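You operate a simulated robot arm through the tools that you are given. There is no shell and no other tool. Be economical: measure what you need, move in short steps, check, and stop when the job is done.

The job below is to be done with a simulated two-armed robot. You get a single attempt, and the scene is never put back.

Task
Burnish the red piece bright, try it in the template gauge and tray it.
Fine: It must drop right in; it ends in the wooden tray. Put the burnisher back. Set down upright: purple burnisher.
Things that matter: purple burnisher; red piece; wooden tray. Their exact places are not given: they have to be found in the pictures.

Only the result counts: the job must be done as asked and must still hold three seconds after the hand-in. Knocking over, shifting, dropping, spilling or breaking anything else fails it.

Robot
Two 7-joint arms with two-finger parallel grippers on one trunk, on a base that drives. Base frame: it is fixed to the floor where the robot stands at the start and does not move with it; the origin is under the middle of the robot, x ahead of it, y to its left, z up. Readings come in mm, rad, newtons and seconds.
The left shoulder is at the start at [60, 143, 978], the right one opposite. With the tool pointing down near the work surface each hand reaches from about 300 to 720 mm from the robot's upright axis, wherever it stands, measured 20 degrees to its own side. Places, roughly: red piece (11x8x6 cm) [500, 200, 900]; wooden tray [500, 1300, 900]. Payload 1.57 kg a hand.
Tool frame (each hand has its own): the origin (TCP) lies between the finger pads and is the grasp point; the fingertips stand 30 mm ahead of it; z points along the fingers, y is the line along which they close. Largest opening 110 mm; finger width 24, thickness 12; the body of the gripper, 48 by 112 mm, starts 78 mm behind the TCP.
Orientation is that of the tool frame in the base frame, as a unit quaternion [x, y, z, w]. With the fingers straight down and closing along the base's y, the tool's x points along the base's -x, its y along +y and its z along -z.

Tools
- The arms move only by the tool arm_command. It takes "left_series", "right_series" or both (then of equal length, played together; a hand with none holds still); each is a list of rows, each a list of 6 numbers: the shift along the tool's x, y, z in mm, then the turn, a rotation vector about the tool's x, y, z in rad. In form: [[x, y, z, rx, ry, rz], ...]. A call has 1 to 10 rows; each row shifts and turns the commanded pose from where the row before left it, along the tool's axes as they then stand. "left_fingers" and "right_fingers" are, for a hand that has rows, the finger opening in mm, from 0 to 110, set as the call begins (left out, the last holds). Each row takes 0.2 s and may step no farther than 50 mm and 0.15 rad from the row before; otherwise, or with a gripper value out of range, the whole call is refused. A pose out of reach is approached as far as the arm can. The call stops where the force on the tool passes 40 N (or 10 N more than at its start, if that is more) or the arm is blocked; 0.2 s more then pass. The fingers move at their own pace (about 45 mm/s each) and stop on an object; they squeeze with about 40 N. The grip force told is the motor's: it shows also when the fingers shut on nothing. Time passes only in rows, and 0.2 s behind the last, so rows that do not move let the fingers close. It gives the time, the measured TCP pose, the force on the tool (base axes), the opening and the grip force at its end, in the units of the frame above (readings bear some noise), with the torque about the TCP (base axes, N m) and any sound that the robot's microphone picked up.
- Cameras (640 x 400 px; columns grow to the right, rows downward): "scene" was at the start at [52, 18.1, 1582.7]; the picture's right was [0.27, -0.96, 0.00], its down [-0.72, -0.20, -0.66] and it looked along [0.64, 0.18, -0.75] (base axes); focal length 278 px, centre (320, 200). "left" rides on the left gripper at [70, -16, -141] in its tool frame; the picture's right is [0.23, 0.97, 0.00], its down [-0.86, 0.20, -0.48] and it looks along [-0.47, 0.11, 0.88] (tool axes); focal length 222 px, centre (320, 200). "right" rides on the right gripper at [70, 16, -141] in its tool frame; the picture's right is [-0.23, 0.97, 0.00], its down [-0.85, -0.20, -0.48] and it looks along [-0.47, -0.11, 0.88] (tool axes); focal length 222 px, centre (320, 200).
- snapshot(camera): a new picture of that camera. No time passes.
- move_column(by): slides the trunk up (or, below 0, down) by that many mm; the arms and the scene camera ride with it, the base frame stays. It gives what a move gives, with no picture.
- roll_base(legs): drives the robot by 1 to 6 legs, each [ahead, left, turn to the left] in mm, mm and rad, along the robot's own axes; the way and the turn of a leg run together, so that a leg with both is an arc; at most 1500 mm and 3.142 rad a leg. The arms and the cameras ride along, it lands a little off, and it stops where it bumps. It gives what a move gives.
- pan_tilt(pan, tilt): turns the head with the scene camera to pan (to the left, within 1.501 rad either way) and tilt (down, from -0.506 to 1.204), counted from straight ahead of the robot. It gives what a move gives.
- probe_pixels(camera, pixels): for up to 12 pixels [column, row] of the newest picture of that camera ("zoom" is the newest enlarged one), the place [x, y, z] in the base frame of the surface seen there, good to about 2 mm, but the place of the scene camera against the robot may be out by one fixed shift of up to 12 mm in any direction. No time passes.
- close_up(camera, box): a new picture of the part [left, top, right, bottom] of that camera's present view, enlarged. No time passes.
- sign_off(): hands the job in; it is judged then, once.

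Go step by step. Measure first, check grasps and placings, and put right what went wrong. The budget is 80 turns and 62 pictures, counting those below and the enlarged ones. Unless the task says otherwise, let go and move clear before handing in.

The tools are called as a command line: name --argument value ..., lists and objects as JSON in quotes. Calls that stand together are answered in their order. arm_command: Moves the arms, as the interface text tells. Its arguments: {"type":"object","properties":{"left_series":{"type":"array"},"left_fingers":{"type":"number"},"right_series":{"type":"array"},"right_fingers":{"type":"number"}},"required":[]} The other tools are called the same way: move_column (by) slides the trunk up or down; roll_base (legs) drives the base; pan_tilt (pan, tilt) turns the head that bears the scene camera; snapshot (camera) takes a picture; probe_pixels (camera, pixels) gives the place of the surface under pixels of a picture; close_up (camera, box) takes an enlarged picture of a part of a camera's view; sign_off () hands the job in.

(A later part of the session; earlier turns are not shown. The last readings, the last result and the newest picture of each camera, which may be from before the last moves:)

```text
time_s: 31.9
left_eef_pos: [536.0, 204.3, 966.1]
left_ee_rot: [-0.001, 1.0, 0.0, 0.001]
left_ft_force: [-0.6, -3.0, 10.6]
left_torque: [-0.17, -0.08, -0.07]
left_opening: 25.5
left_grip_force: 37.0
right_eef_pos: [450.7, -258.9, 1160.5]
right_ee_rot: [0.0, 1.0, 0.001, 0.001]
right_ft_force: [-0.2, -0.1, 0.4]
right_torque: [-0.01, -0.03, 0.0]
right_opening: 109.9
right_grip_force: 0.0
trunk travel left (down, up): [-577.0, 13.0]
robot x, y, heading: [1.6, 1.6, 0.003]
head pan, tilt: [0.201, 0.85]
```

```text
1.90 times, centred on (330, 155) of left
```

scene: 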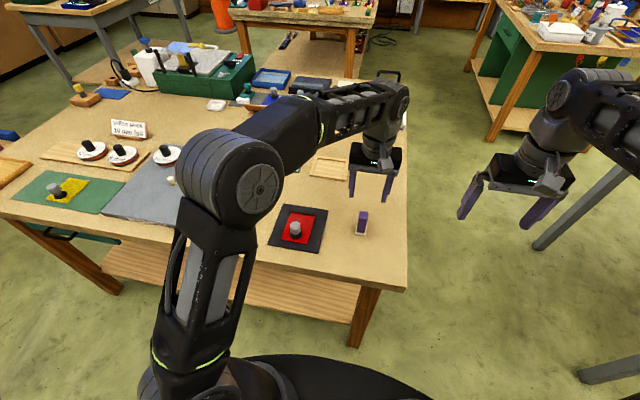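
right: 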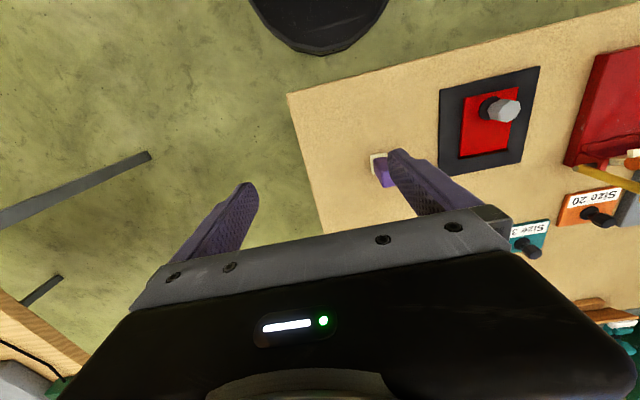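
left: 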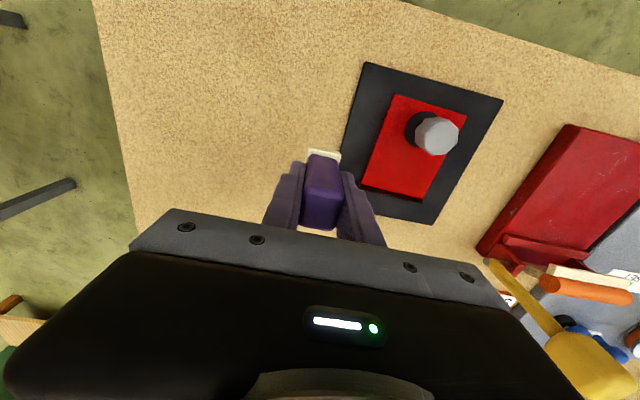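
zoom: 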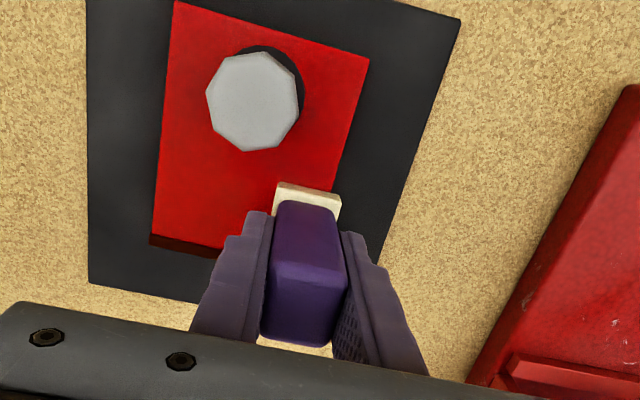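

Force is steady at 10–20 N but the view is too steep to judge the shine. I lift off to the pose where I saw reflections earlier and compare.

arm_command --left_series '[[0, 0, -40, 0, 0, 0], [-20, 25, -40, 0, 0, 0], [-25, 35, -40, 0, 0, 0], [0, 0, -26, 0, 0, 0], [0, 0, 0, 0, 0, 0]]'

close_up --camera "left" --box '[200, 0, 340, 140]'

close_up --camera "scene" --box '[255, 190, 345, 260]'

```text
refused: row 2 steps farther than a row can; nothing moved
```

```text
2.86 times, centred on (270, 70) of left
```

zoom: 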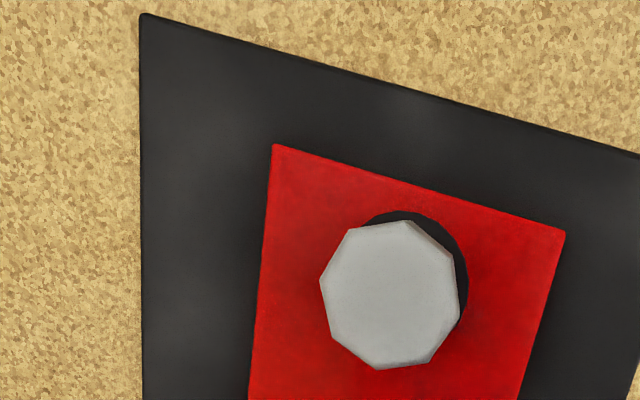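

```text
5.71 times, centred on (300, 225) of scene
```

zoom: 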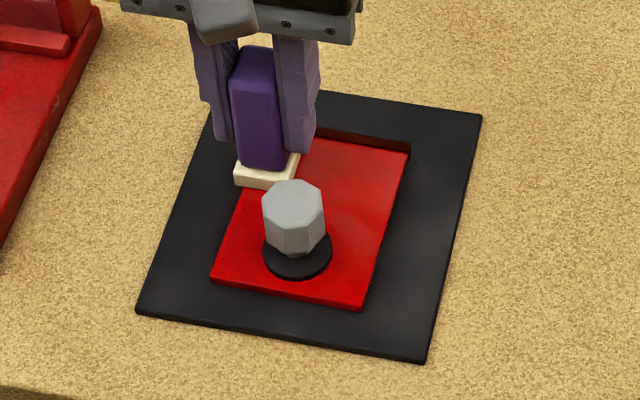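

The lift was refused for step size, though the smudges near the far edge look fainter. I lift in smaller steps and look again.

arm_command --left_series '[[0, 0, -40, 0, 0, 0], [-15, 20, -35, 0, 0, 0], [-15, 20, -35, 0, 0, 0], [-15, 20, -36, 0, 0, 0], [0, 0, 0, 0, 0, 0]]'

close_up --camera "left" --box '[200, 0, 340, 140]'

close_up --camera "scene" --box '[255, 205, 325, 250]'

```text
time_s: 33.0
left_eef_pos: [583.3, 263.3, 1111.7]
left_ee_rot: [0.0, 1.0, 0.0, 0.001]
left_ft_force: [-0.7, -0.7, -0.7]
left_torque: [-0.02, 0.0, 0.0]
left_opening: 25.3
left_grip_force: 36.5
right_eef_pos: [450.9, -257.8, 1160.6]
right_ee_rot: [-0.001, 1.0, 0.0, 0.0]
right_ft_force: [0.5, 0.1, 0.2]
right_torque: [0.01, -0.01, 0.01]
right_opening: 109.9
right_grip_force: 0.1
trunk travel left (down, up): [-577.0, 13.0]
robot x, y, heading: [-0.0, -0.2, 0.004]
head pan, tilt: [0.201, 0.85]
```

```text
2.86 times, centred on (270, 70) of left
```

zoom: 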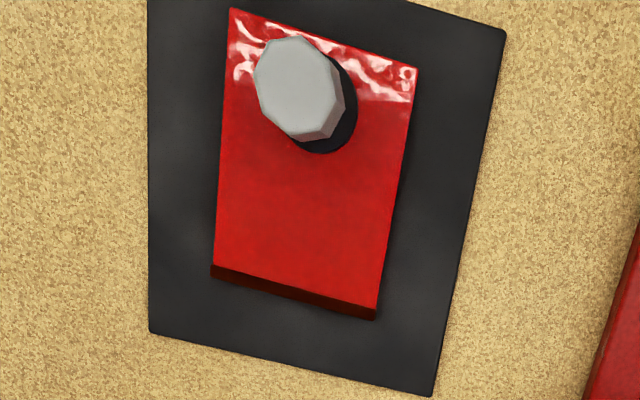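

```text
8.89 times, centred on (290, 228) of scene
```

zoom: 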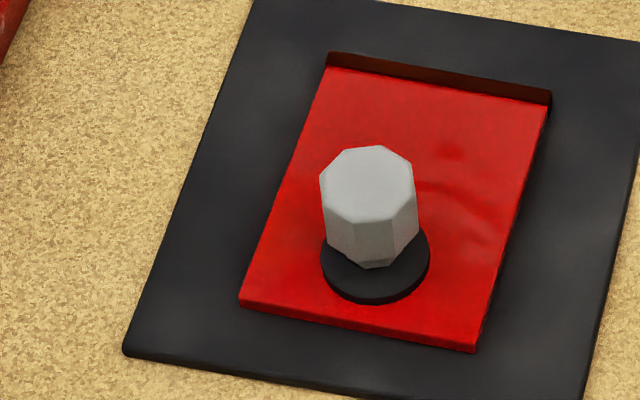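

The top face is unchanged and already reflects, so the dull dark strip along the far edge (zoom (295,292)) may be what must be burnished. I enlarge and probe it.

close_up --camera "left" --box '[262, 80, 302, 120]'

close_up --camera "left" --box '[225, 75, 300, 120]'

probe_pixels --camera "zoom" --pixels '[[320, 170], [320, 190], [320, 200], [320, 210], [320, 220], [320, 230], [320, 240], [320, 250], [320, 260], [320, 270], [320, 280], [320, 300]]'

```text
10.00 times, centred on (282, 100) of left
```

zoom: 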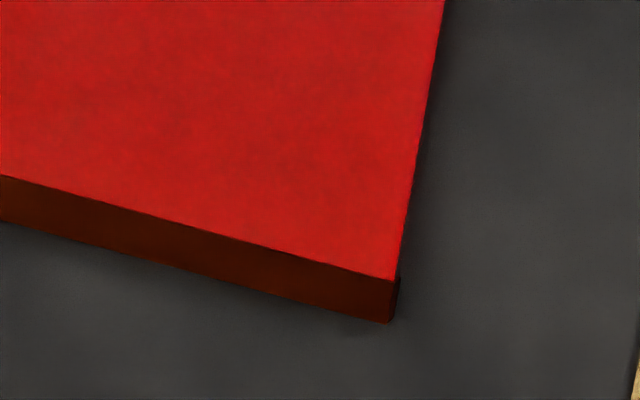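

```text
8.53 times, centred on (262, 98) of left
```

zoom: 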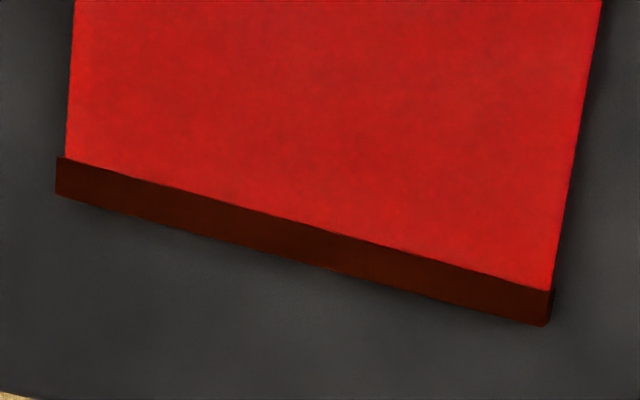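

```text
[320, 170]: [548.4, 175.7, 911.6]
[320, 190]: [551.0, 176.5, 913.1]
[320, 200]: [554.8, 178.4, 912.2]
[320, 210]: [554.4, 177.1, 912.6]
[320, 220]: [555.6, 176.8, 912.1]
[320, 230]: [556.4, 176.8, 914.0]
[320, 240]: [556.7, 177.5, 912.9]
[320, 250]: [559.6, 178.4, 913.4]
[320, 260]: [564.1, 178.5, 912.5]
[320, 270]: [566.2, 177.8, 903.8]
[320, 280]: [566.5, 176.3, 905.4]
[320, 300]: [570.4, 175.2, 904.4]
```

The strip is a dark bar about 7 mm wide at x≈556–564, top at z≈913, slightly wider than the plate. It is a dull edge my strokes barely reached. I set the sole on it at TCP x≈558.

arm_command --left_series '[[9, -16, 35, 0, 0, 0], [9, -16, 35, 0, 0, 0], [8, -16, 35, 0, 0, 0], [0, 0, 33, 0, 0, 0], [0, 0, 4, 0, 0, 0], [0, 0, 2, 0, 0, 0], [0, 0, 0.5, 0, 0, 0], [0, 0, 0, 0, 0, 0]]'

```text
time_s: 34.9
left_eef_pos: [554.7, 217.6, 968.1]
left_ee_rot: [0.0, 1.0, 0.0, -0.001]
left_ft_force: [-1.3, 0.1, 0.0]
left_torque: [-0.02, 0.0, 0.0]
left_opening: 25.2
left_grip_force: 36.6
right_eef_pos: [451.8, -258.8, 1159.9]
right_ee_rot: [-0.001, 1.0, 0.001, 0.001]
right_ft_force: [0.2, -0.3, 0.2]
right_torque: [0.0, -0.01, 0.04]
right_opening: 109.9
right_grip_force: 0.1
trunk travel left (down, up): [-577.0, 13.0]
robot x, y, heading: [1.7, 1.4, -0.002]
head pan, tilt: [0.201, 0.85]
```

arm_command --left_series '[[-3, -5, 1, 0, 0, 0], [0, 0, 0.7, 0, 0, 0], [0, 0, 0.5, 0, 0, 0], [0, 0, 0, 0, 0, 0]]'

```text
time_s: 35.9
left_eef_pos: [557.4, 212.1, 966.3]
left_ee_rot: [-0.001, 1.0, 0.0, 0.001]
left_ft_force: [2.3, 0.3, 8.1]
left_torque: [-0.01, -0.09, -0.01]
left_opening: 25.3
left_grip_force: 36.3
right_eef_pos: [451.3, -258.6, 1160.3]
right_ee_rot: [-0.001, 1.0, 0.001, 0.0]
right_ft_force: [0.2, -0.1, 0.0]
right_torque: [0.0, 0.01, -0.02]
right_opening: 109.7
right_grip_force: 0.1
trunk travel left (down, up): [-577.0, 13.0]
robot x, y, heading: [1.1, 0.5, -0.002]
head pan, tilt: [0.201, 0.85]
```

The sole bears on the strip at 8 N. I stroke along its whole length and back twice, then look.

arm_command --left_series '[[0, -14, 0.3, 0, 0, 0], [0, -14, 0, 0, 0, 0], [0, -14, 0, 0, 0, 0], [0, -14, 0, 0, 0, 0], [0, -12, 0, 0, 0, 0], [0, 14, 0, 0, 0, 0], [0, 14, 0, 0, 0, 0], [0, 14, 0, 0, 0, 0], [0, 14, 0, 0, 0, 0], [0, 12, 0, 0, 0, 0]]'

arm_command --left_series '[[0, -14, 0.2, 0, 0, 0], [0, -14, 0, 0, 0, 0], [0, -14, 0, 0, 0, 0], [0, -14, 0, 0, 0, 0], [0, -12, 0, 0, 0, 0]]'

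close_up --camera "left" --box '[260, 80, 480, 240]'

```text
time_s: 38.0
left_eef_pos: [555.7, 212.2, 965.8]
left_ee_rot: [-0.001, 1.0, 0.0, 0.001]
left_ft_force: [-0.3, -5.6, 16.8]
left_torque: [-0.39, 0.08, 0.04]
left_opening: 25.0
left_grip_force: 36.8
right_eef_pos: [450.1, -258.9, 1160.8]
right_ee_rot: [-0.001, 1.0, 0.001, 0.001]
right_ft_force: [0.8, -0.1, 0.1]
right_torque: [-0.04, -0.02, 0.01]
right_opening: 110.3
right_grip_force: 0.1
trunk travel left (down, up): [-577.0, 13.0]
robot x, y, heading: [-1.4, 0.5, 0.002]
head pan, tilt: [0.201, 0.85]
```

```text
time_s: 39.2
left_eef_pos: [557.7, 145.4, 964.6]
left_ee_rot: [0.0, 1.0, 0.0, 0.001]
left_ft_force: [0.2, 6.5, 23.1]
left_torque: [0.3, 0.0, -0.02]
left_opening: 25.3
left_grip_force: 36.6
right_eef_pos: [448.9, -257.5, 1161.6]
right_ee_rot: [0.0, 1.0, -0.001, 0.001]
right_ft_force: [0.6, 0.2, -0.2]
right_torque: [-0.02, -0.01, -0.03]
right_opening: 110.0
right_grip_force: 0.1
trunk travel left (down, up): [-577.0, 13.0]
robot x, y, heading: [-0.1, -1.0, 0.002]
head pan, tilt: [0.201, 0.85]
```

```text
2.50 times, centred on (370, 160) of left
```

zoom: 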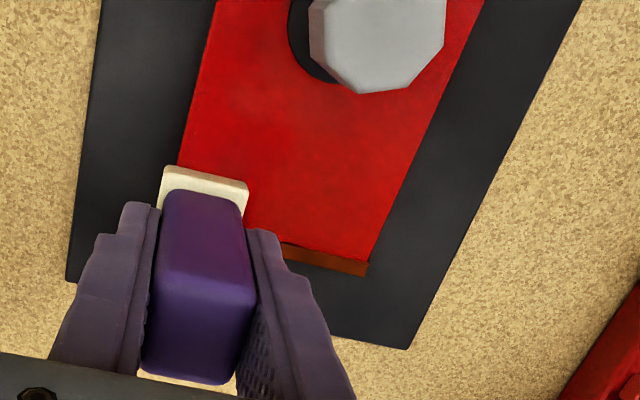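

The strip has brightened from near-black to orange-brown (zoom (330,260)), so this is right. I continue the strokes along it.

arm_command --left_series '[[0, 14, -0.2, 0, 0, 0], [0, 14, 0, 0, 0, 0], [0, 14, 0, 0, 0, 0], [0, 14, 0, 0, 0, 0], [0, 12, 0, 0, 0, 0], [0, -14, 0, 0, 0, 0], [0, -14, 0, 0, 0, 0], [0, -14, 0, 0, 0, 0], [0, -14, 0, 0, 0, 0], [0, -12, 0, 0, 0, 0]]'

arm_command --left_series '[[0, 14, 0, 0, 0, 0], [0, 14, 0, 0, 0, 0], [0, 14, 0, 0, 0, 0], [0, 14, 0, 0, 0, 0], [0, 12, 0, 0, 0, 0], [0, -14, 0, 0, 0, 0], [0, -14, 0, 0, 0, 0], [0, -14, 0, 0, 0, 0], [0, -14, 0, 0, 0, 0], [0, -12, 0, 0, 0, 0]]'

arm_command --left_series '[[0, 14, 0, 0, 0, 0], [0, 14, 0, 0, 0, 0], [0, 14, 0, 0, 0, 0], [0, 14, 0, 0, 0, 0], [0, 12, 0, 0, 0, 0], [0, -14, 0, 0, 0, 0], [0, -14, 0, 0, 0, 0], [0, -14, 0, 0, 0, 0], [0, -14, 0, 0, 0, 0], [0, -12, 0, 0, 0, 0]]'

close_up --camera "left" --box '[260, 80, 480, 240]'

```text
time_s: 41.5
left_eef_pos: [558.7, 144.4, 965.6]
left_ee_rot: [-0.001, 1.0, 0.0, 0.0]
left_ft_force: [-0.9, -0.2, -0.7]
left_torque: [-0.04, 0.0, -0.01]
left_opening: 25.4
left_grip_force: 36.7
right_eef_pos: [451.5, -259.3, 1160.2]
right_ee_rot: [-0.001, 1.0, 0.001, 0.0]
right_ft_force: [-0.1, -0.1, -0.1]
right_torque: [0.05, 0.02, 0.01]
right_opening: 109.8
right_grip_force: 0.0
trunk travel left (down, up): [-577.0, 13.0]
robot x, y, heading: [-0.3, -1.0, 0.001]
head pan, tilt: [0.201, 0.85]
```

```text
time_s: 43.6
left_eef_pos: [556.9, 144.8, 964.6]
left_ee_rot: [0.0, 1.0, 0.0, 0.001]
left_ft_force: [1.3, 2.3, 10.1]
left_torque: [0.13, -0.03, 0.01]
left_opening: 25.5
left_grip_force: 36.5
right_eef_pos: [452.1, -258.4, 1160.1]
right_ee_rot: [-0.001, 1.0, 0.001, 0.001]
right_ft_force: [0.5, -0.5, -0.2]
right_torque: [-0.01, 0.02, -0.01]
right_opening: 110.2
right_grip_force: 0.1
trunk travel left (down, up): [-577.0, 13.0]
robot x, y, heading: [-0.6, 1.2, -0.002]
head pan, tilt: [0.201, 0.85]
```

```text
time_s: 45.9
left_eef_pos: [558.8, 142.9, 965.8]
left_ee_rot: [0.0, 1.0, 0.0, 0.0]
left_ft_force: [0.5, -0.2, -0.6]
left_torque: [-0.03, 0.02, 0.01]
left_opening: 25.3
left_grip_force: 36.7
right_eef_pos: [452.4, -259.3, 1160.0]
right_ee_rot: [-0.001, 1.0, 0.001, 0.0]
right_ft_force: [-0.3, 0.2, 0.5]
right_torque: [0.01, 0.02, 0.04]
right_opening: 110.0
right_grip_force: 0.1
trunk travel left (down, up): [-577.0, 13.0]
robot x, y, heading: [4.1, 1.3, -0.002]
head pan, tilt: [0.201, 0.85]
```

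```text
2.50 times, centred on (370, 160) of left
```

zoom: 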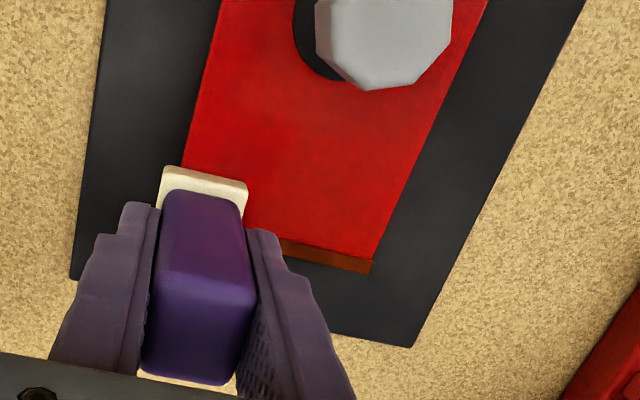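

Contact came and went on those strokes and the strip is no brighter. I press 0.8 mm deeper and repeat.

arm_command --left_series '[[0, 0, 0.8, 0, 0, 0], [0, 14, 0, 0, 0, 0], [0, 14, 0, 0, 0, 0], [0, 14, 0, 0, 0, 0], [0, 14, 0, 0, 0, 0], [0, 12, 0, 0, 0, 0]]'

arm_command --left_series '[[0, -14, 0, 0, 0, 0], [0, -14, 0, 0, 0, 0], [0, -14, 0, 0, 0, 0], [0, -14, 0, 0, 0, 0], [0, -12, 0, 0, 0, 0], [0, 14, 0, 0, 0, 0], [0, 14, 0, 0, 0, 0], [0, 14, 0, 0, 0, 0], [0, 14, 0, 0, 0, 0], [0, 12, 0, 0, 0, 0]]'

arm_command --left_series '[[0, -14, 0, 0, 0, 0], [0, -14, 0, 0, 0, 0], [0, -14, 0, 0, 0, 0], [0, -14, 0, 0, 0, 0], [0, -12, 0, 0, 0, 0], [0, 14, 0, 0, 0, 0], [0, 14, 0, 0, 0, 0], [0, 14, 0, 0, 0, 0], [0, 14, 0, 0, 0, 0], [0, 12, 0, 0, 0, 0]]'

arm_command --left_series '[[0, -14, 0, 0, 0, 0], [0, -14, 0, 0, 0, 0], [0, -14, 0, 0, 0, 0], [0, -14, 0, 0, 0, 0], [0, -12, 0, 0, 0, 0]]'

close_up --camera "left" --box '[260, 80, 480, 240]'

```text
time_s: 47.2
left_eef_pos: [557.1, 211.0, 965.0]
left_ee_rot: [0.0, 1.0, 0.0, 0.0]
left_ft_force: [0.0, -0.1, 0.9]
left_torque: [-0.02, 0.01, -0.05]
left_opening: 25.4
left_grip_force: 36.6
right_eef_pos: [451.3, -257.3, 1160.6]
right_ee_rot: [0.0, 1.0, 0.0, 0.0]
right_ft_force: [0.5, 0.2, 0.9]
right_torque: [0.01, 0.02, -0.01]
right_opening: 110.2
right_grip_force: 0.1
trunk travel left (down, up): [-577.0, 13.0]
robot x, y, heading: [-3.9, -2.6, -0.003]
head pan, tilt: [0.201, 0.85]
```

```text
time_s: 49.5
left_eef_pos: [557.4, 209.3, 964.3]
left_ee_rot: [0.0, 1.0, 0.0, 0.001]
left_ft_force: [1.1, -6.3, 21.6]
left_torque: [-0.43, 0.02, 0.0]
left_opening: 25.3
left_grip_force: 36.6
right_eef_pos: [451.0, -260.4, 1160.8]
right_ee_rot: [-0.001, 1.0, 0.001, 0.001]
right_ft_force: [0.6, -0.1, -0.1]
right_torque: [0.0, 0.02, 0.0]
right_opening: 110.2
right_grip_force: 0.1
trunk travel left (down, up): [-577.0, 13.0]
robot x, y, heading: [1.4, 2.9, -0.0]
head pan, tilt: [0.201, 0.85]
```

```text
time_s: 51.6
left_eef_pos: [558.1, 212.4, 964.4]
left_ee_rot: [0.0, 1.0, 0.0, 0.0]
left_ft_force: [0.0, -4.4, 14.6]
left_torque: [-0.34, -0.01, -0.01]
left_opening: 25.4
left_grip_force: 36.9
right_eef_pos: [449.6, -260.4, 1160.1]
right_ee_rot: [0.0, 1.0, 0.001, 0.001]
right_ft_force: [0.4, -0.3, 0.5]
right_torque: [0.0, 0.02, -0.02]
right_opening: 110.3
right_grip_force: 0.2
trunk travel left (down, up): [-577.0, 13.0]
robot x, y, heading: [3.8, 1.1, -0.003]
head pan, tilt: [0.201, 0.85]
```

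```text
time_s: 52.9
left_eef_pos: [557.8, 144.2, 965.4]
left_ee_rot: [0.0, 1.0, 0.0, 0.001]
left_ft_force: [-0.3, 4.2, 14.0]
left_torque: [0.22, -0.06, -0.05]
left_opening: 25.3
left_grip_force: 36.8
right_eef_pos: [450.8, -258.9, 1160.8]
right_ee_rot: [0.0, 1.0, 0.0, 0.001]
right_ft_force: [-0.2, 0.3, -0.2]
right_torque: [-0.01, 0.01, -0.02]
right_opening: 110.0
right_grip_force: 0.0
trunk travel left (down, up): [-577.0, 13.0]
robot x, y, heading: [2.3, -1.6, 0.006]
head pan, tilt: [0.201, 0.85]
```

```text
2.50 times, centred on (370, 160) of left
```

zoom: 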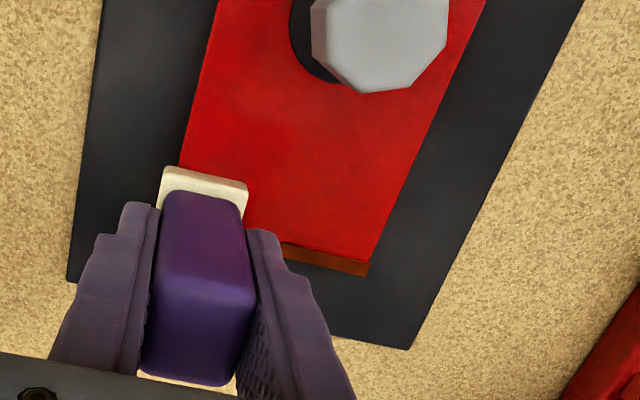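

The strip looks the same orange-brown. I lift and move aside to see its whole length.

arm_command --left_series '[[0, 0, -20, 0, 0, 0], [0, -35, -20, 0, 0, 0], [0, -40, -10, 0, 0, 0], [0, 0, 0, 0, 0, 0]]'

close_up --camera "left" --box '[330, 60, 530, 240]'

```text
time_s: 53.9
left_eef_pos: [556.1, 69.3, 1012.8]
left_ee_rot: [0.0, 1.0, 0.0, 0.0]
left_ft_force: [-0.6, -0.5, -0.1]
left_torque: [-0.02, -0.02, -0.02]
left_opening: 25.5
left_grip_force: 36.7
right_eef_pos: [451.8, -258.8, 1160.4]
right_ee_rot: [-0.001, 1.0, 0.0, 0.0]
right_ft_force: [-0.2, -0.2, 0.3]
right_torque: [-0.04, 0.03, 0.02]
right_opening: 109.8
right_grip_force: 0.1
trunk travel left (down, up): [-577.0, 13.0]
robot x, y, heading: [-3.9, 0.6, -0.003]
head pan, tilt: [0.201, 0.85]
```

```text
2.22 times, centred on (430, 150) of left
```

zoom: 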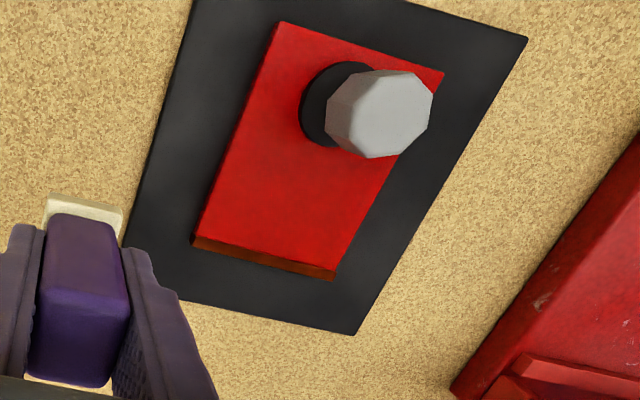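

The strip's tone seems uneven along its length, so I enlarge it.

close_up --camera "left" --box '[410, 155, 490, 195]'

```text
8.00 times, centred on (450, 175) of left
```

zoom: 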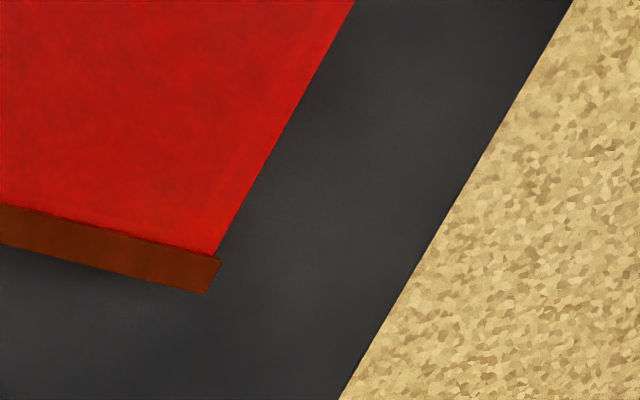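

The tone is uniform brown but not bright. My stroke ended with the tool's centre short of both strip ends (y 135–219), so I now stroke past both ends with x≈560.

arm_command --left_series '[[-2, 40, 10, 0, 0, 0], [-2, 29, 20, 0, 0, 0], [0, 0, 18, 0, 0, 0], [0, 0, 2.2, 0, 0, 0], [0, 0, 0, 0, 0, 0]]'

arm_command --left_series '[[0, -8, 0, 0, 0, 0], [0, 10, 0, 0, 0, 0], [0, 10, 0, 0, 0, 0], [0, 10, 0, 0, 0, 0], [0, 10, 0, 0, 0, 0], [0, 10, 0, 0, 0, 0], [0, 10, 0, 0, 0, 0], [0, 10, 0, 0, 0, 0], [0, 10, 0, 0, 0, 0], [0, 10, 0, 0, 0, 0]]'

arm_command --left_series '[[0, -10, 0, 0, 0, 0], [0, -10, 0, 0, 0, 0], [0, -10, 0, 0, 0, 0], [0, -10, 0, 0, 0, 0], [0, -10, 0, 0, 0, 0], [0, -10, 0, 0, 0, 0], [0, -10, 0, 0, 0, 0], [0, -10, 0, 0, 0, 0], [0, -10, 0, 0, 0, 0]]'

close_up --camera "left" --box '[260, 80, 480, 240]'

```text
time_s: 55.0
left_eef_pos: [562.9, 137.3, 964.4]
left_ee_rot: [0.0, 1.0, 0.0, 0.003]
left_ft_force: [1.7, 0.8, 15.3]
left_torque: [0.15, 0.04, -0.04]
left_opening: 25.4
left_grip_force: 36.3
right_eef_pos: [450.3, -258.1, 1160.4]
right_ee_rot: [-0.001, 1.0, 0.001, 0.0]
right_ft_force: [-0.6, -0.2, 0.3]
right_torque: [-0.02, -0.03, -0.01]
right_opening: 110.0
right_grip_force: 0.0
trunk travel left (down, up): [-577.0, 13.0]
robot x, y, heading: [2.7, 1.4, -0.001]
head pan, tilt: [0.201, 0.85]
```

```text
time_s: 57.2
left_eef_pos: [561.4, 221.6, 965.3]
left_ee_rot: [0.0, 1.0, 0.0, -0.001]
left_ft_force: [0.1, -0.5, 1.1]
left_torque: [-0.06, -0.02, 0.01]
left_opening: 25.1
left_grip_force: 36.6
right_eef_pos: [451.8, -258.6, 1159.9]
right_ee_rot: [-0.001, 1.0, 0.0, 0.0]
right_ft_force: [-0.3, 0.0, 0.1]
right_torque: [-0.02, -0.04, 0.01]
right_opening: 110.1
right_grip_force: 0.1
trunk travel left (down, up): [-577.0, 13.0]
robot x, y, heading: [0.6, -2.9, 0.0]
head pan, tilt: [0.201, 0.85]
```

```text
time_s: 59.2
left_eef_pos: [561.1, 129.5, 964.8]
left_ee_rot: [-0.001, 1.0, 0.0, 0.0]
left_ft_force: [0.2, 0.9, 4.2]
left_torque: [0.08, -0.01, -0.03]
left_opening: 25.5
left_grip_force: 36.7
right_eef_pos: [450.8, -258.8, 1159.0]
right_ee_rot: [-0.001, 1.0, 0.001, 0.0]
right_ft_force: [0.5, -0.5, -0.4]
right_torque: [-0.03, 0.01, 0.01]
right_opening: 109.8
right_grip_force: 0.1
trunk travel left (down, up): [-577.0, 13.0]
robot x, y, heading: [1.3, 2.9, -0.0]
head pan, tilt: [0.201, 0.85]
```

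```text
2.50 times, centred on (370, 160) of left
```

zoom: 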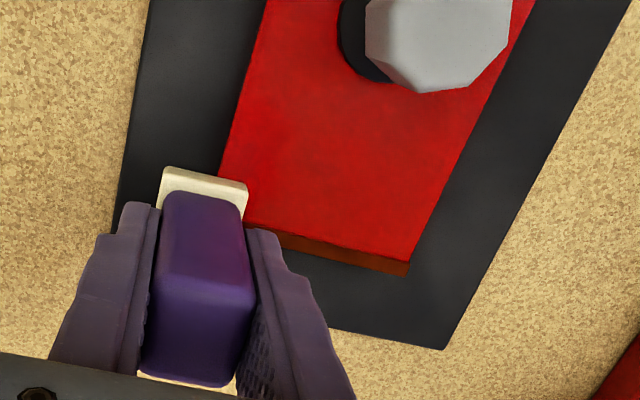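

There is no gain, and the force was only 1–4 N there. I press 1 mm deeper to hold 15–25 N and repeat.

arm_command --left_series '[[0, 5, 1, 0, 0, 0], [0, 0, 0, 0, 0, 0]]'

arm_command --left_series '[[0, 10, 0, 0, 0, 0], [0, 10, 0, 0, 0, 0], [0, 10, 0, 0, 0, 0], [0, 10, 0, 0, 0, 0]]'

arm_command --left_series '[[0, 10, 0, 0, 0, 0], [0, 10, 0, 0, 0, 0], [0, 10, 0, 0, 0, 0], [0, 10, 0, 0, 0, 0]]'

arm_command --left_series '[[0, -10, 0, 0, 0, 0], [0, -10, 0, 0, 0, 0], [0, -10, 0, 0, 0, 0], [0, -10, 0, 0, 0, 0], [0, -10, 0, 0, 0, 0], [0, -10, 0, 0, 0, 0], [0, -10, 0, 0, 0, 0], [0, -10, 0, 0, 0, 0]]'

close_up --camera "left" --box '[260, 80, 480, 240]'

```text
time_s: 59.9
left_eef_pos: [561.0, 135.7, 964.0]
left_ee_rot: [0.0, 1.0, 0.001, 0.0]
left_ft_force: [0.4, -1.9, 7.0]
left_torque: [-0.06, -0.01, -0.01]
left_opening: 25.1
left_grip_force: 36.3
right_eef_pos: [451.7, -258.9, 1160.6]
right_ee_rot: [0.0, 1.0, 0.001, 0.0]
right_ft_force: [-0.2, -0.6, -0.5]
right_torque: [0.05, -0.04, 0.0]
right_opening: 109.9
right_grip_force: 0.0
trunk travel left (down, up): [-577.0, 13.0]
robot x, y, heading: [2.2, 0.2, 0.002]
head pan, tilt: [0.201, 0.85]
```

```text
time_s: 60.9
left_eef_pos: [560.9, 174.3, 964.4]
left_ee_rot: [0.001, 1.0, 0.0, 0.0]
left_ft_force: [0.6, -5.0, 16.0]
left_torque: [-0.21, 0.06, 0.04]
left_opening: 25.2
left_grip_force: 36.8
right_eef_pos: [449.9, -259.1, 1160.4]
right_ee_rot: [0.0, 1.0, 0.001, 0.002]
right_ft_force: [1.0, -0.8, -0.4]
right_torque: [0.02, 0.02, 0.01]
right_opening: 109.9
right_grip_force: 0.0
trunk travel left (down, up): [-577.0, 13.0]
robot x, y, heading: [1.9, 3.6, 0.002]
head pan, tilt: [0.201, 0.85]
```

```text
time_s: 61.9
left_eef_pos: [562.2, 214.1, 963.9]
left_ee_rot: [0.0, 1.0, 0.001, 0.0]
left_ft_force: [0.1, -3.6, 12.0]
left_torque: [-0.26, -0.03, 0.02]
left_opening: 25.0
left_grip_force: 36.5
right_eef_pos: [451.3, -258.1, 1161.0]
right_ee_rot: [0.001, 1.0, 0.0, 0.001]
right_ft_force: [-0.1, -0.6, 0.5]
right_torque: [-0.02, 0.0, -0.04]
right_opening: 110.1
right_grip_force: 0.1
trunk travel left (down, up): [-577.0, 13.0]
robot x, y, heading: [2.1, -2.9, 0.001]
head pan, tilt: [0.201, 0.85]
```

```text
time_s: 63.6
left_eef_pos: [561.0, 133.4, 963.3]
left_ee_rot: [0.0, 1.0, 0.0, 0.0]
left_ft_force: [-0.6, 5.7, 24.0]
left_torque: [0.49, 0.07, -0.03]
left_opening: 25.5
left_grip_force: 37.3
right_eef_pos: [450.1, -256.7, 1160.9]
right_ee_rot: [0.0, 1.0, 0.0, 0.001]
right_ft_force: [-0.3, -0.7, -0.1]
right_torque: [0.01, 0.0, 0.03]
right_opening: 110.2
right_grip_force: 0.0
trunk travel left (down, up): [-577.0, 13.0]
robot x, y, heading: [1.9, 1.8, 0.001]
head pan, tilt: [0.201, 0.85]
```

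```text
2.50 times, centred on (370, 160) of left
```

zoom: 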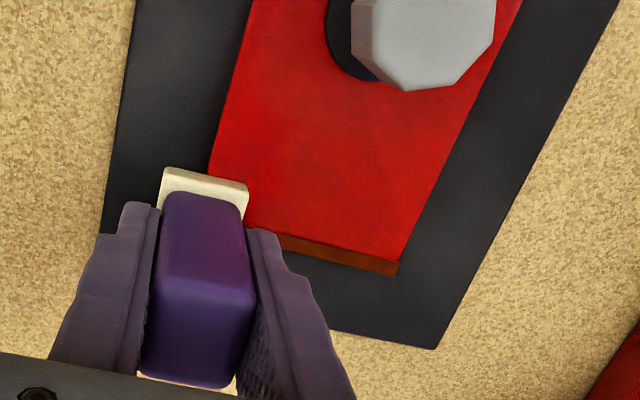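

The tone holds steady at orange-brown, which suggests the edge has reached its finished state. I add one more firm pass set, then lift and carry the burnisher back over its place.

arm_command --left_series '[[0, 14, 0, 0, 0, 0], [0, 14, 0, 0, 0, 0], [0, 14, 0, 0, 0, 0], [0, 14, 0, 0, 0, 0], [0, 14, 0, 0, 0, 0], [0, -14, 0, 0, 0, 0], [0, -14, 0, 0, 0, 0], [0, -14, 0, 0, 0, 0], [0, -14, 0, 0, 0, 0], [0, -14, 0, 0, 0, 0]]'

arm_command --left_series '[[2, 14, 0, 0, 0, 0], [0, 14, 0, 0, 0, 0], [0, 14, 0, 0, 0, 0], [0, 14, 0, 0, 0, 0], [0, 14, 0, 0, 0, 0], [0, -14, 0, 0, 0, 0], [0, -14, 0, 0, 0, 0], [0, -14, 0, 0, 0, 0], [0, -14, 0, 0, 0, 0], [0, -14, 0, 0, 0, 0]]'

arm_command --left_series '[[0, 0, -30, 0, 0, 0], [2, -35, -20, 0, 0, 0], [5, -36, 0, 0, 0, 0], [5, -36, 0, 0, 0, 0], [5, -36, 0, 0, 0, 0], [0, 0, 0, 0, 0, 0]]'

close_up --camera "scene" --box '[255, 205, 325, 250]'

```text
time_s: 65.8
left_eef_pos: [561.1, 135.5, 963.3]
left_ee_rot: [0.0, 1.0, -0.001, 0.0]
left_ft_force: [-1.0, 3.6, 14.4]
left_torque: [0.31, 0.01, 0.03]
left_opening: 25.3
left_grip_force: 36.8
right_eef_pos: [451.0, -258.8, 1159.4]
right_ee_rot: [0.0, 1.0, 0.001, 0.001]
right_ft_force: [0.2, -0.1, -0.2]
right_torque: [-0.02, -0.04, -0.01]
right_opening: 109.9
right_grip_force: 0.1
trunk travel left (down, up): [-577.0, 13.0]
robot x, y, heading: [4.0, -1.7, -0.0]
head pan, tilt: [0.201, 0.85]
```

```text
time_s: 68.0
left_eef_pos: [559.2, 134.7, 963.2]
left_ee_rot: [0.0, 1.0, 0.0, 0.0]
left_ft_force: [-0.6, 5.7, 20.4]
left_torque: [0.43, 0.04, 0.01]
left_opening: 25.4
left_grip_force: 36.5
right_eef_pos: [449.7, -258.1, 1160.8]
right_ee_rot: [-0.001, 1.0, 0.0, 0.001]
right_ft_force: [-0.4, 0.4, -0.2]
right_torque: [0.02, 0.01, 0.01]
right_opening: 110.2
right_grip_force: 0.0
trunk travel left (down, up): [-577.0, 13.0]
robot x, y, heading: [-0.4, 1.8, -0.003]
head pan, tilt: [0.201, 0.85]
```

```text
time_s: 69.5
left_eef_pos: [544.1, -8.7, 1015.9]
left_ee_rot: [0.0, 1.0, 0.001, -0.001]
left_ft_force: [-0.5, 0.2, -1.3]
left_torque: [-0.02, 0.01, 0.02]
left_opening: 25.1
left_grip_force: 37.0
right_eef_pos: [451.8, -258.2, 1159.7]
right_ee_rot: [-0.001, 1.0, -0.001, 0.0]
right_ft_force: [0.2, -0.5, -0.6]
right_torque: [-0.02, 0.0, -0.02]
right_opening: 109.8
right_grip_force: 0.1
trunk travel left (down, up): [-577.0, 13.0]
robot x, y, heading: [2.1, 1.9, 0.001]
head pan, tilt: [0.201, 0.85]
```

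```text
8.89 times, centred on (290, 228) of scene
```

zoom: 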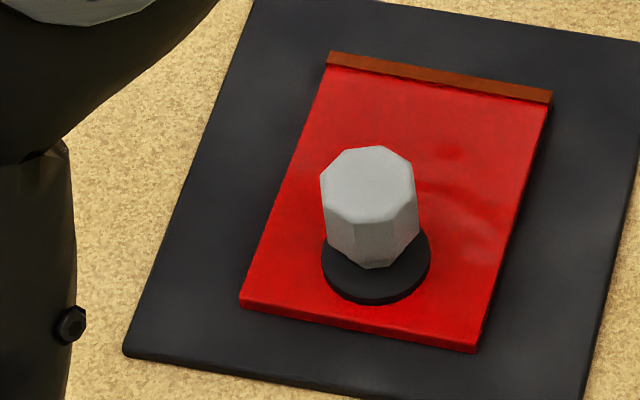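

From the scene camera the edge strip is now evenly bright copper (zoom (440,80)) where it was near-black. I put the burnisher down at its original spot with a gentle approach.

arm_command --left_series '[[1, 0, 25, 0, 0, 0], [1, 0, 25, 0, 0, 0], [1, 0, 7, 0, 0, 0], [0, 0, 0, 0, 0, 0]]'

arm_command --left_series '[[0, 0, 2, 0, 0, 0], [0, 0, 2, 0, 0, 0], [0, 0, 1, 0, 0, 0], [0, 0, 1, 0, 0, 0], [0, 0, 0, 0, 0, 0]]'

```text
time_s: 70.5
left_eef_pos: [539.8, -8.6, 956.5]
left_ee_rot: [0.0, 1.0, 0.0, -0.001]
left_ft_force: [-0.5, 0.9, -0.6]
left_torque: [0.02, 0.01, -0.01]
left_opening: 25.4
left_grip_force: 36.4
right_eef_pos: [451.5, -259.0, 1159.5]
right_ee_rot: [-0.001, 1.0, 0.001, 0.0]
right_ft_force: [-0.6, -0.5, 0.0]
right_torque: [0.01, 0.05, 0.0]
right_opening: 109.9
right_grip_force: 0.0
trunk travel left (down, up): [-577.0, 13.0]
robot x, y, heading: [0.6, 1.6, -0.004]
head pan, tilt: [0.201, 0.85]
```

```text
time_s: 71.7
left_eef_pos: [539.2, -8.5, 951.0]
left_ee_rot: [0.0, 1.0, 0.0, 0.001]
left_ft_force: [0.7, 0.9, 3.6]
left_torque: [0.07, -0.09, 0.01]
left_opening: 25.3
left_grip_force: 36.5
right_eef_pos: [450.9, -258.4, 1159.9]
right_ee_rot: [0.0, 1.0, 0.0, 0.001]
right_ft_force: [1.0, 0.8, 0.2]
right_torque: [0.0, -0.04, 0.02]
right_opening: 110.3
right_grip_force: 0.1
trunk travel left (down, up): [-577.0, 13.0]
robot x, y, heading: [-0.8, 3.9, 0.003]
head pan, tilt: [0.201, 0.85]
```

The sole touches the bench (3.6 N) at TCP z 951. I open the fingers, rise straight up, and look.

arm_command --left_series '[[0, 0, 0, 0, 0, 0], [0, 0, 0, 0, 0, 0], [0, 0, 0, 0, 0, 0], [0, 0, -30, 0, 0, 0], [0, 0, -40, 0, 0, 0], [0, 0, -40, 0, 0, 0], [0, 0, -30, 0, 0, 0], [0, 0, 0, 0, 0, 0]]' --left_fingers 70

arm_command --left_series '[[10, 40, 0, 0, 0, 0], [15, 45, 0, 0, 0, 0], [15, 45, 0, 0, 0, 0], [13, 45, 0, 0, 0, 0], [0, 0, 0, 0, 0, 0]]'

snapshot --camera "left"

```text
time_s: 73.5
left_eef_pos: [540.7, -8.5, 1092.4]
left_ee_rot: [-0.001, 1.0, -0.001, -0.001]
left_ft_force: [0.2, -0.3, -0.8]
left_torque: [0.0, 0.01, 0.0]
left_opening: 70.1
left_grip_force: 0.1
right_eef_pos: [451.6, -258.4, 1160.0]
right_ee_rot: [0.0, 1.0, 0.0, 0.0]
right_ft_force: [-0.1, 0.2, 1.1]
right_torque: [0.02, 0.01, 0.02]
right_opening: 109.8
right_grip_force: 0.1
trunk travel left (down, up): [-577.0, 13.0]
robot x, y, heading: [0.1, -1.2, -0.002]
head pan, tilt: [0.201, 0.85]
```

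```text
time_s: 74.7
left_eef_pos: [488.0, 167.9, 1090.8]
left_ee_rot: [0.0, 1.0, 0.0, 0.0]
left_ft_force: [0.6, 0.0, -0.1]
left_torque: [-0.02, 0.02, -0.03]
left_opening: 69.8
left_grip_force: 0.0
right_eef_pos: [451.0, -259.3, 1160.6]
right_ee_rot: [0.0, 1.0, 0.001, 0.0]
right_ft_force: [0.1, -0.9, 0.3]
right_torque: [0.0, -0.02, -0.02]
right_opening: 109.9
right_grip_force: 0.0
trunk travel left (down, up): [-577.0, 13.0]
robot x, y, heading: [-2.4, -4.1, -0.003]
head pan, tilt: [0.201, 0.85]
```

```text
13 pictures are left
```

left: 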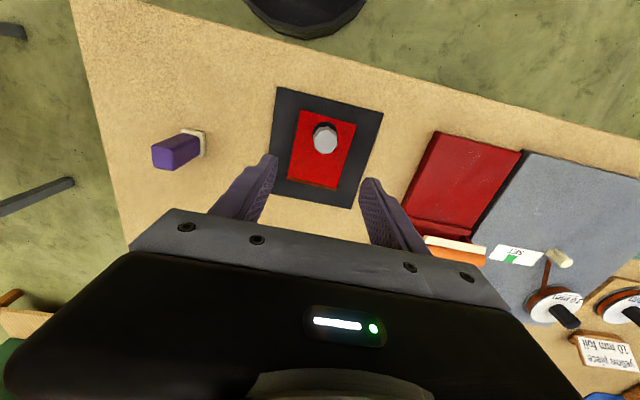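

The burnisher stands upright in its place and the piece hasn't moved. The gauge lies beyond reach from here, so I look down to judge how far the base can drive forward under the bench.

probe_pixels --camera "left" --pixels '[[325, 137], [316, 130], [336, 138], [325, 150], [302, 110], [355, 124], [339, 188], [289, 177], [314, 184], [338, 150], [313, 138]]'

pan_tilt --pan 0.0 --tilt 1.2

snapshot --camera "scene"

probe_pixels --camera "scene" --pixels '[[320, 390], [320, 360], [320, 330], [320, 300], [320, 280], [320, 260], [320, 240], [320, 220], [260, 300], [380, 300]]'

```text
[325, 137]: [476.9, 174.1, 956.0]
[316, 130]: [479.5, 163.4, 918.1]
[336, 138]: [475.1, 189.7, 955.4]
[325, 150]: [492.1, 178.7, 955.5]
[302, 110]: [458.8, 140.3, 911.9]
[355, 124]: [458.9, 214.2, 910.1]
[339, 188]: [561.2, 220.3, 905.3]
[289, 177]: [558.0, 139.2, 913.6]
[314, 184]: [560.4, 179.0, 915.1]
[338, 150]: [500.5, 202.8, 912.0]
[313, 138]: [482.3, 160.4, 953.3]
```

```text
time_s: 75.5
left_eef_pos: [487.9, 169.9, 1091.3]
left_ee_rot: [0.0, 1.0, -0.001, 0.001]
left_ft_force: [0.3, -0.1, -0.7]
left_torque: [-0.01, -0.02, 0.01]
left_opening: 70.1
left_grip_force: 0.1
right_eef_pos: [452.2, -258.0, 1160.9]
right_ee_rot: [-0.001, 1.0, 0.001, 0.001]
right_ft_force: [0.1, 0.2, 0.2]
right_torque: [0.03, 0.01, 0.01]
right_opening: 109.6
right_grip_force: 0.1
trunk travel left (down, up): [-577.0, 13.0]
robot x, y, heading: [2.7, -0.7, 0.002]
head pan, tilt: [0.0, 1.201]
```

```text
12 pictures are left
```

scene: 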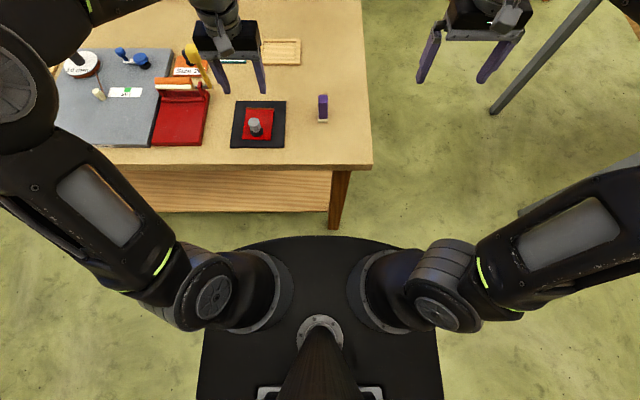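

```text
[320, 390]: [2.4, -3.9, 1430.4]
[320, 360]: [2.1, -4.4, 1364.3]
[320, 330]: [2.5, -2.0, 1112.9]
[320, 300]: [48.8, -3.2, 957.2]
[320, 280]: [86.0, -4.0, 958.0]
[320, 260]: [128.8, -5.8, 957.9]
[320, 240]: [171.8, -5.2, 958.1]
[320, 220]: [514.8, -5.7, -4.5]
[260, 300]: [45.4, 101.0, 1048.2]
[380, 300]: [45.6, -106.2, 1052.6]
```

Torso front is at x≈175 and the bench leg near y≈-45, so a drive of about 150 mm forward is clear. The knob centre is about (479,176) with top at z 956, so I grasp it first with TCP z ≈ 951.

arm_command --left_series '[[9, 6.5, 0, 0, 0, 0], [0, 0, 40, 0, 0, 0], [0, 0, 40, 0, 0, 0], [0, 0, 35, 0, 0, 0], [0, 0, 20, 0, 0, 0], [0, 0, 5, 0, 0, 0], [0, 0, 0, 0, 0, 0]]'

arm_command --left_series '[[0, 0, 0, 0, 0, 0], [0, 0, 0, 0, 0, 0], [0, 0, 0, 0, 0, 0], [0, 0, 0, 0, 0, 0], [0, 0, 0, 0, 0, 0]]' --left_fingers 0

```text
time_s: 77.1
left_eef_pos: [478.2, 175.3, 950.0]
left_ee_rot: [0.0, 1.0, 0.0, 0.0]
left_ft_force: [-0.2, 0.1, -0.6]
left_torque: [0.01, 0.02, -0.02]
left_opening: 70.0
left_grip_force: 0.0
right_eef_pos: [451.3, -258.7, 1160.6]
right_ee_rot: [-0.001, 1.0, 0.001, 0.0]
right_ft_force: [-0.2, -0.3, 0.6]
right_torque: [-0.02, -0.03, -0.03]
right_opening: 110.1
right_grip_force: 0.0
trunk travel left (down, up): [-577.0, 13.0]
robot x, y, heading: [2.3, 1.4, -0.005]
head pan, tilt: [0.0, 1.201]
```

```text
time_s: 78.3
left_eef_pos: [479.3, 174.9, 950.0]
left_ee_rot: [0.0, 1.0, 0.0, 0.0]
left_ft_force: [-0.1, 1.5, 0.3]
left_torque: [0.07, 0.06, 0.06]
left_opening: 31.5
left_grip_force: 24.9
right_eef_pos: [451.4, -258.7, 1160.6]
right_ee_rot: [-0.001, 1.0, 0.0, 0.0]
right_ft_force: [-0.1, 0.9, 0.5]
right_torque: [0.01, 0.01, 0.02]
right_opening: 110.2
right_grip_force: 0.2
trunk travel left (down, up): [-577.0, 13.0]
robot x, y, heading: [-2.6, 2.0, 0.0]
head pan, tilt: [0.0, 1.201]
```

The knob is gripped (31.5 mm). I lift the piece clear and turn it 90° clockwise so it lies along the gauge's length.

arm_command --left_series '[[0, 0, -10, 0, 0, 0], [0, 0, -20, 0, 0, 0], [0, 0, -30, 0, 0, 0], [0, 0, -30, 0, 0, 0], [0, 0, -20, 0, 0, 0], [0, 0, 0, 0, 0, 0]]'

arm_command --left_series '[[0, 0, 0, 0, 0, 0.15], [0, 0, 0, 0, 0, 0.15], [0, 0, 0, 0, 0, 0.15], [0, 0, 0, 0, 0, 0.15], [0, 0, 0, 0, 0, 0.15], [0, 0, 0, 0, 0, 0.15], [0, 0, 0, 0, 0, 0.15], [0, 0, 0, 0, 0, 0.15], [0, 0, 0, 0, 0, 0.15], [0, 0, 0, 0, 0, 0.15]]'

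arm_command --left_series '[[0, 0, 0, 0, 0, 0.0708], [0, 0, 0, 0, 0, 0]]'

snapshot --camera "left"

```text
time_s: 79.7
left_eef_pos: [477.5, 174.5, 1060.4]
left_ee_rot: [0.0, 1.0, -0.001, -0.001]
left_ft_force: [0.2, 0.4, 0.3]
left_torque: [-0.01, 0.0, -0.02]
left_opening: 0.0
left_grip_force: 21.4
right_eef_pos: [452.1, -258.4, 1159.9]
right_ee_rot: [-0.001, 1.0, 0.0, 0.0]
right_ft_force: [-0.4, -0.1, -0.3]
right_torque: [0.0, 0.0, -0.02]
right_opening: 110.0
right_grip_force: 0.1
trunk travel left (down, up): [-577.0, 13.0]
robot x, y, heading: [-4.1, -1.2, -0.001]
head pan, tilt: [0.0, 1.201]
```

```text
time_s: 81.9
left_eef_pos: [478.0, 172.9, 1060.6]
left_ee_rot: [0.683, 0.73, 0.0, 0.0]
left_ft_force: [-0.2, -0.4, 0.2]
left_torque: [-0.01, 0.02, -0.04]
left_opening: 0.0
left_grip_force: 21.2
right_eef_pos: [451.4, -258.2, 1160.9]
right_ee_rot: [-0.001, 1.0, 0.0, 0.0]
right_ft_force: [0.1, -0.1, 0.3]
right_torque: [-0.01, 0.01, -0.01]
right_opening: 110.2
right_grip_force: 0.0
trunk travel left (down, up): [-577.0, 13.0]
robot x, y, heading: [-2.0, 1.4, 0.003]
head pan, tilt: [0.0, 1.201]
```

```text
time_s: 82.5
left_eef_pos: [477.3, 173.9, 1060.3]
left_ee_rot: [0.707, 0.707, 0.0, -0.001]
left_ft_force: [-0.1, 0.1, -0.3]
left_torque: [-0.01, -0.02, 0.03]
left_opening: 0.0
left_grip_force: 21.5
right_eef_pos: [451.4, -258.5, 1160.4]
right_ee_rot: [-0.002, 1.0, 0.0, 0.0]
right_ft_force: [-0.2, -0.2, -0.3]
right_torque: [-0.01, 0.0, 0.0]
right_opening: 110.2
right_grip_force: 0.1
trunk travel left (down, up): [-577.0, 13.0]
robot x, y, heading: [-0.7, -0.3, -0.002]
head pan, tilt: [0.0, 1.201]
```

```text
11 pictures are left
```

left: 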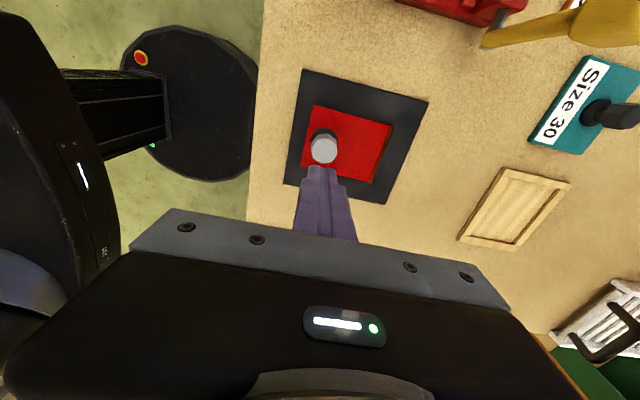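

The fingers slipped off the knob (opening 0) and the piece stayed on its pad. This view shows both the piece (345,145) and the gauge (515,207), so I probe both.

probe_pixels --camera "left" --pixels '[[314, 106], [393, 126], [378, 183], [304, 163], [323, 148], [323, 135], [311, 143], [336, 145], [335, 158], [314, 133]]'

close_up --camera "left" --box '[440, 150, 590, 260]'

probe_pixels --camera "zoom" --pixels '[[250, 74], [555, 140], [350, 405], [75, 360]]'

close_up --camera "left" --box '[295, 100, 400, 190]'

```text
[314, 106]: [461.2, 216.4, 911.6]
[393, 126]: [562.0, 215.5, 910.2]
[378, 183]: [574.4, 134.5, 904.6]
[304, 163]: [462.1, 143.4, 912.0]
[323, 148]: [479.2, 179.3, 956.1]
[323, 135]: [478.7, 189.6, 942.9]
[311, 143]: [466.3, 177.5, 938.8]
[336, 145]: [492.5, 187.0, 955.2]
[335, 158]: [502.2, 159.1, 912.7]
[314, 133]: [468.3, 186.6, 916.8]
```

```text
3.64 times, centred on (515, 205) of left
```

zoom: 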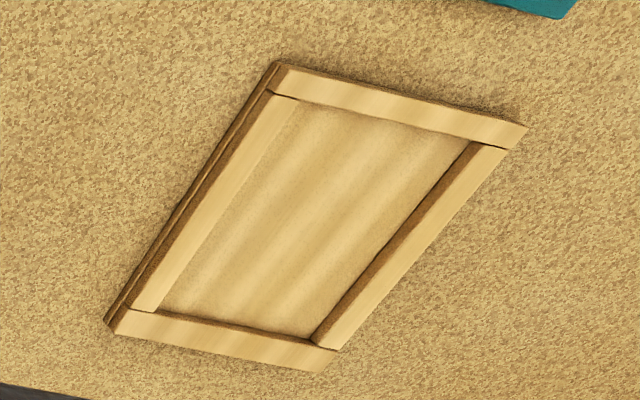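

```text
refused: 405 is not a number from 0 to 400
```

```text
4.44 times, centred on (348, 145) of left
```

zoom: 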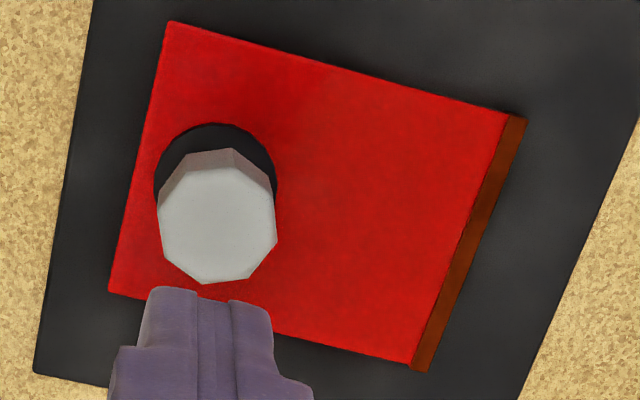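

The knob is octagonal with its corners on the piece's axes, so my grip was on corners; I'll regrip on flats, 22.5° off. First I measure the gauge's corners.

probe_pixels --camera "left" --pixels '[[508.9, 177.0], [559, 188], [513.5, 245], [470, 236.5], [505, 169.5], [571, 185.5], [515, 251.5], [458.5, 239], [515, 208], [540, 180], [490, 205], [540, 212]]'

arm_command --left_series '[[0, 0, 0, 0, 0, -0.13], [0, 0, 0, 0, 0, -0.13], [0, 0, 0, 0, 0, -0.133], [0, 0, 0, 0, 0, 0]]' --left_fingers 70

```text
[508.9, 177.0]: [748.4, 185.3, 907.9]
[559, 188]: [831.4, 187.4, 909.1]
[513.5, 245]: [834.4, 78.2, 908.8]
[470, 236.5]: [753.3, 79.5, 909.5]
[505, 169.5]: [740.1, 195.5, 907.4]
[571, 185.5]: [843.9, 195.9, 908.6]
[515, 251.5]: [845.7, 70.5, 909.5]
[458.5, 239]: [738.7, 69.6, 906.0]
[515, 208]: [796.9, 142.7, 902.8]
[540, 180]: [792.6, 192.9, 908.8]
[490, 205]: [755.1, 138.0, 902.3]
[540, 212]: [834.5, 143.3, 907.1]
```

```text
time_s: 83.5
left_eef_pos: [477.7, 175.0, 1060.1]
left_ee_rot: [0.555, 0.832, 0.0, 0.0]
left_ft_force: [0.4, 0.2, 1.0]
left_torque: [-0.01, 0.0, 0.01]
left_opening: 70.1
left_grip_force: 0.0
right_eef_pos: [450.8, -258.9, 1159.8]
right_ee_rot: [-0.001, 1.0, 0.0, 0.0]
right_ft_force: [-0.1, 0.2, -0.4]
right_torque: [-0.03, -0.02, 0.0]
right_opening: 110.2
right_grip_force: 0.0
trunk travel left (down, up): [-577.0, 13.0]
robot x, y, heading: [0.0, 0.4, -0.002]
head pan, tilt: [0.0, 1.201]
```

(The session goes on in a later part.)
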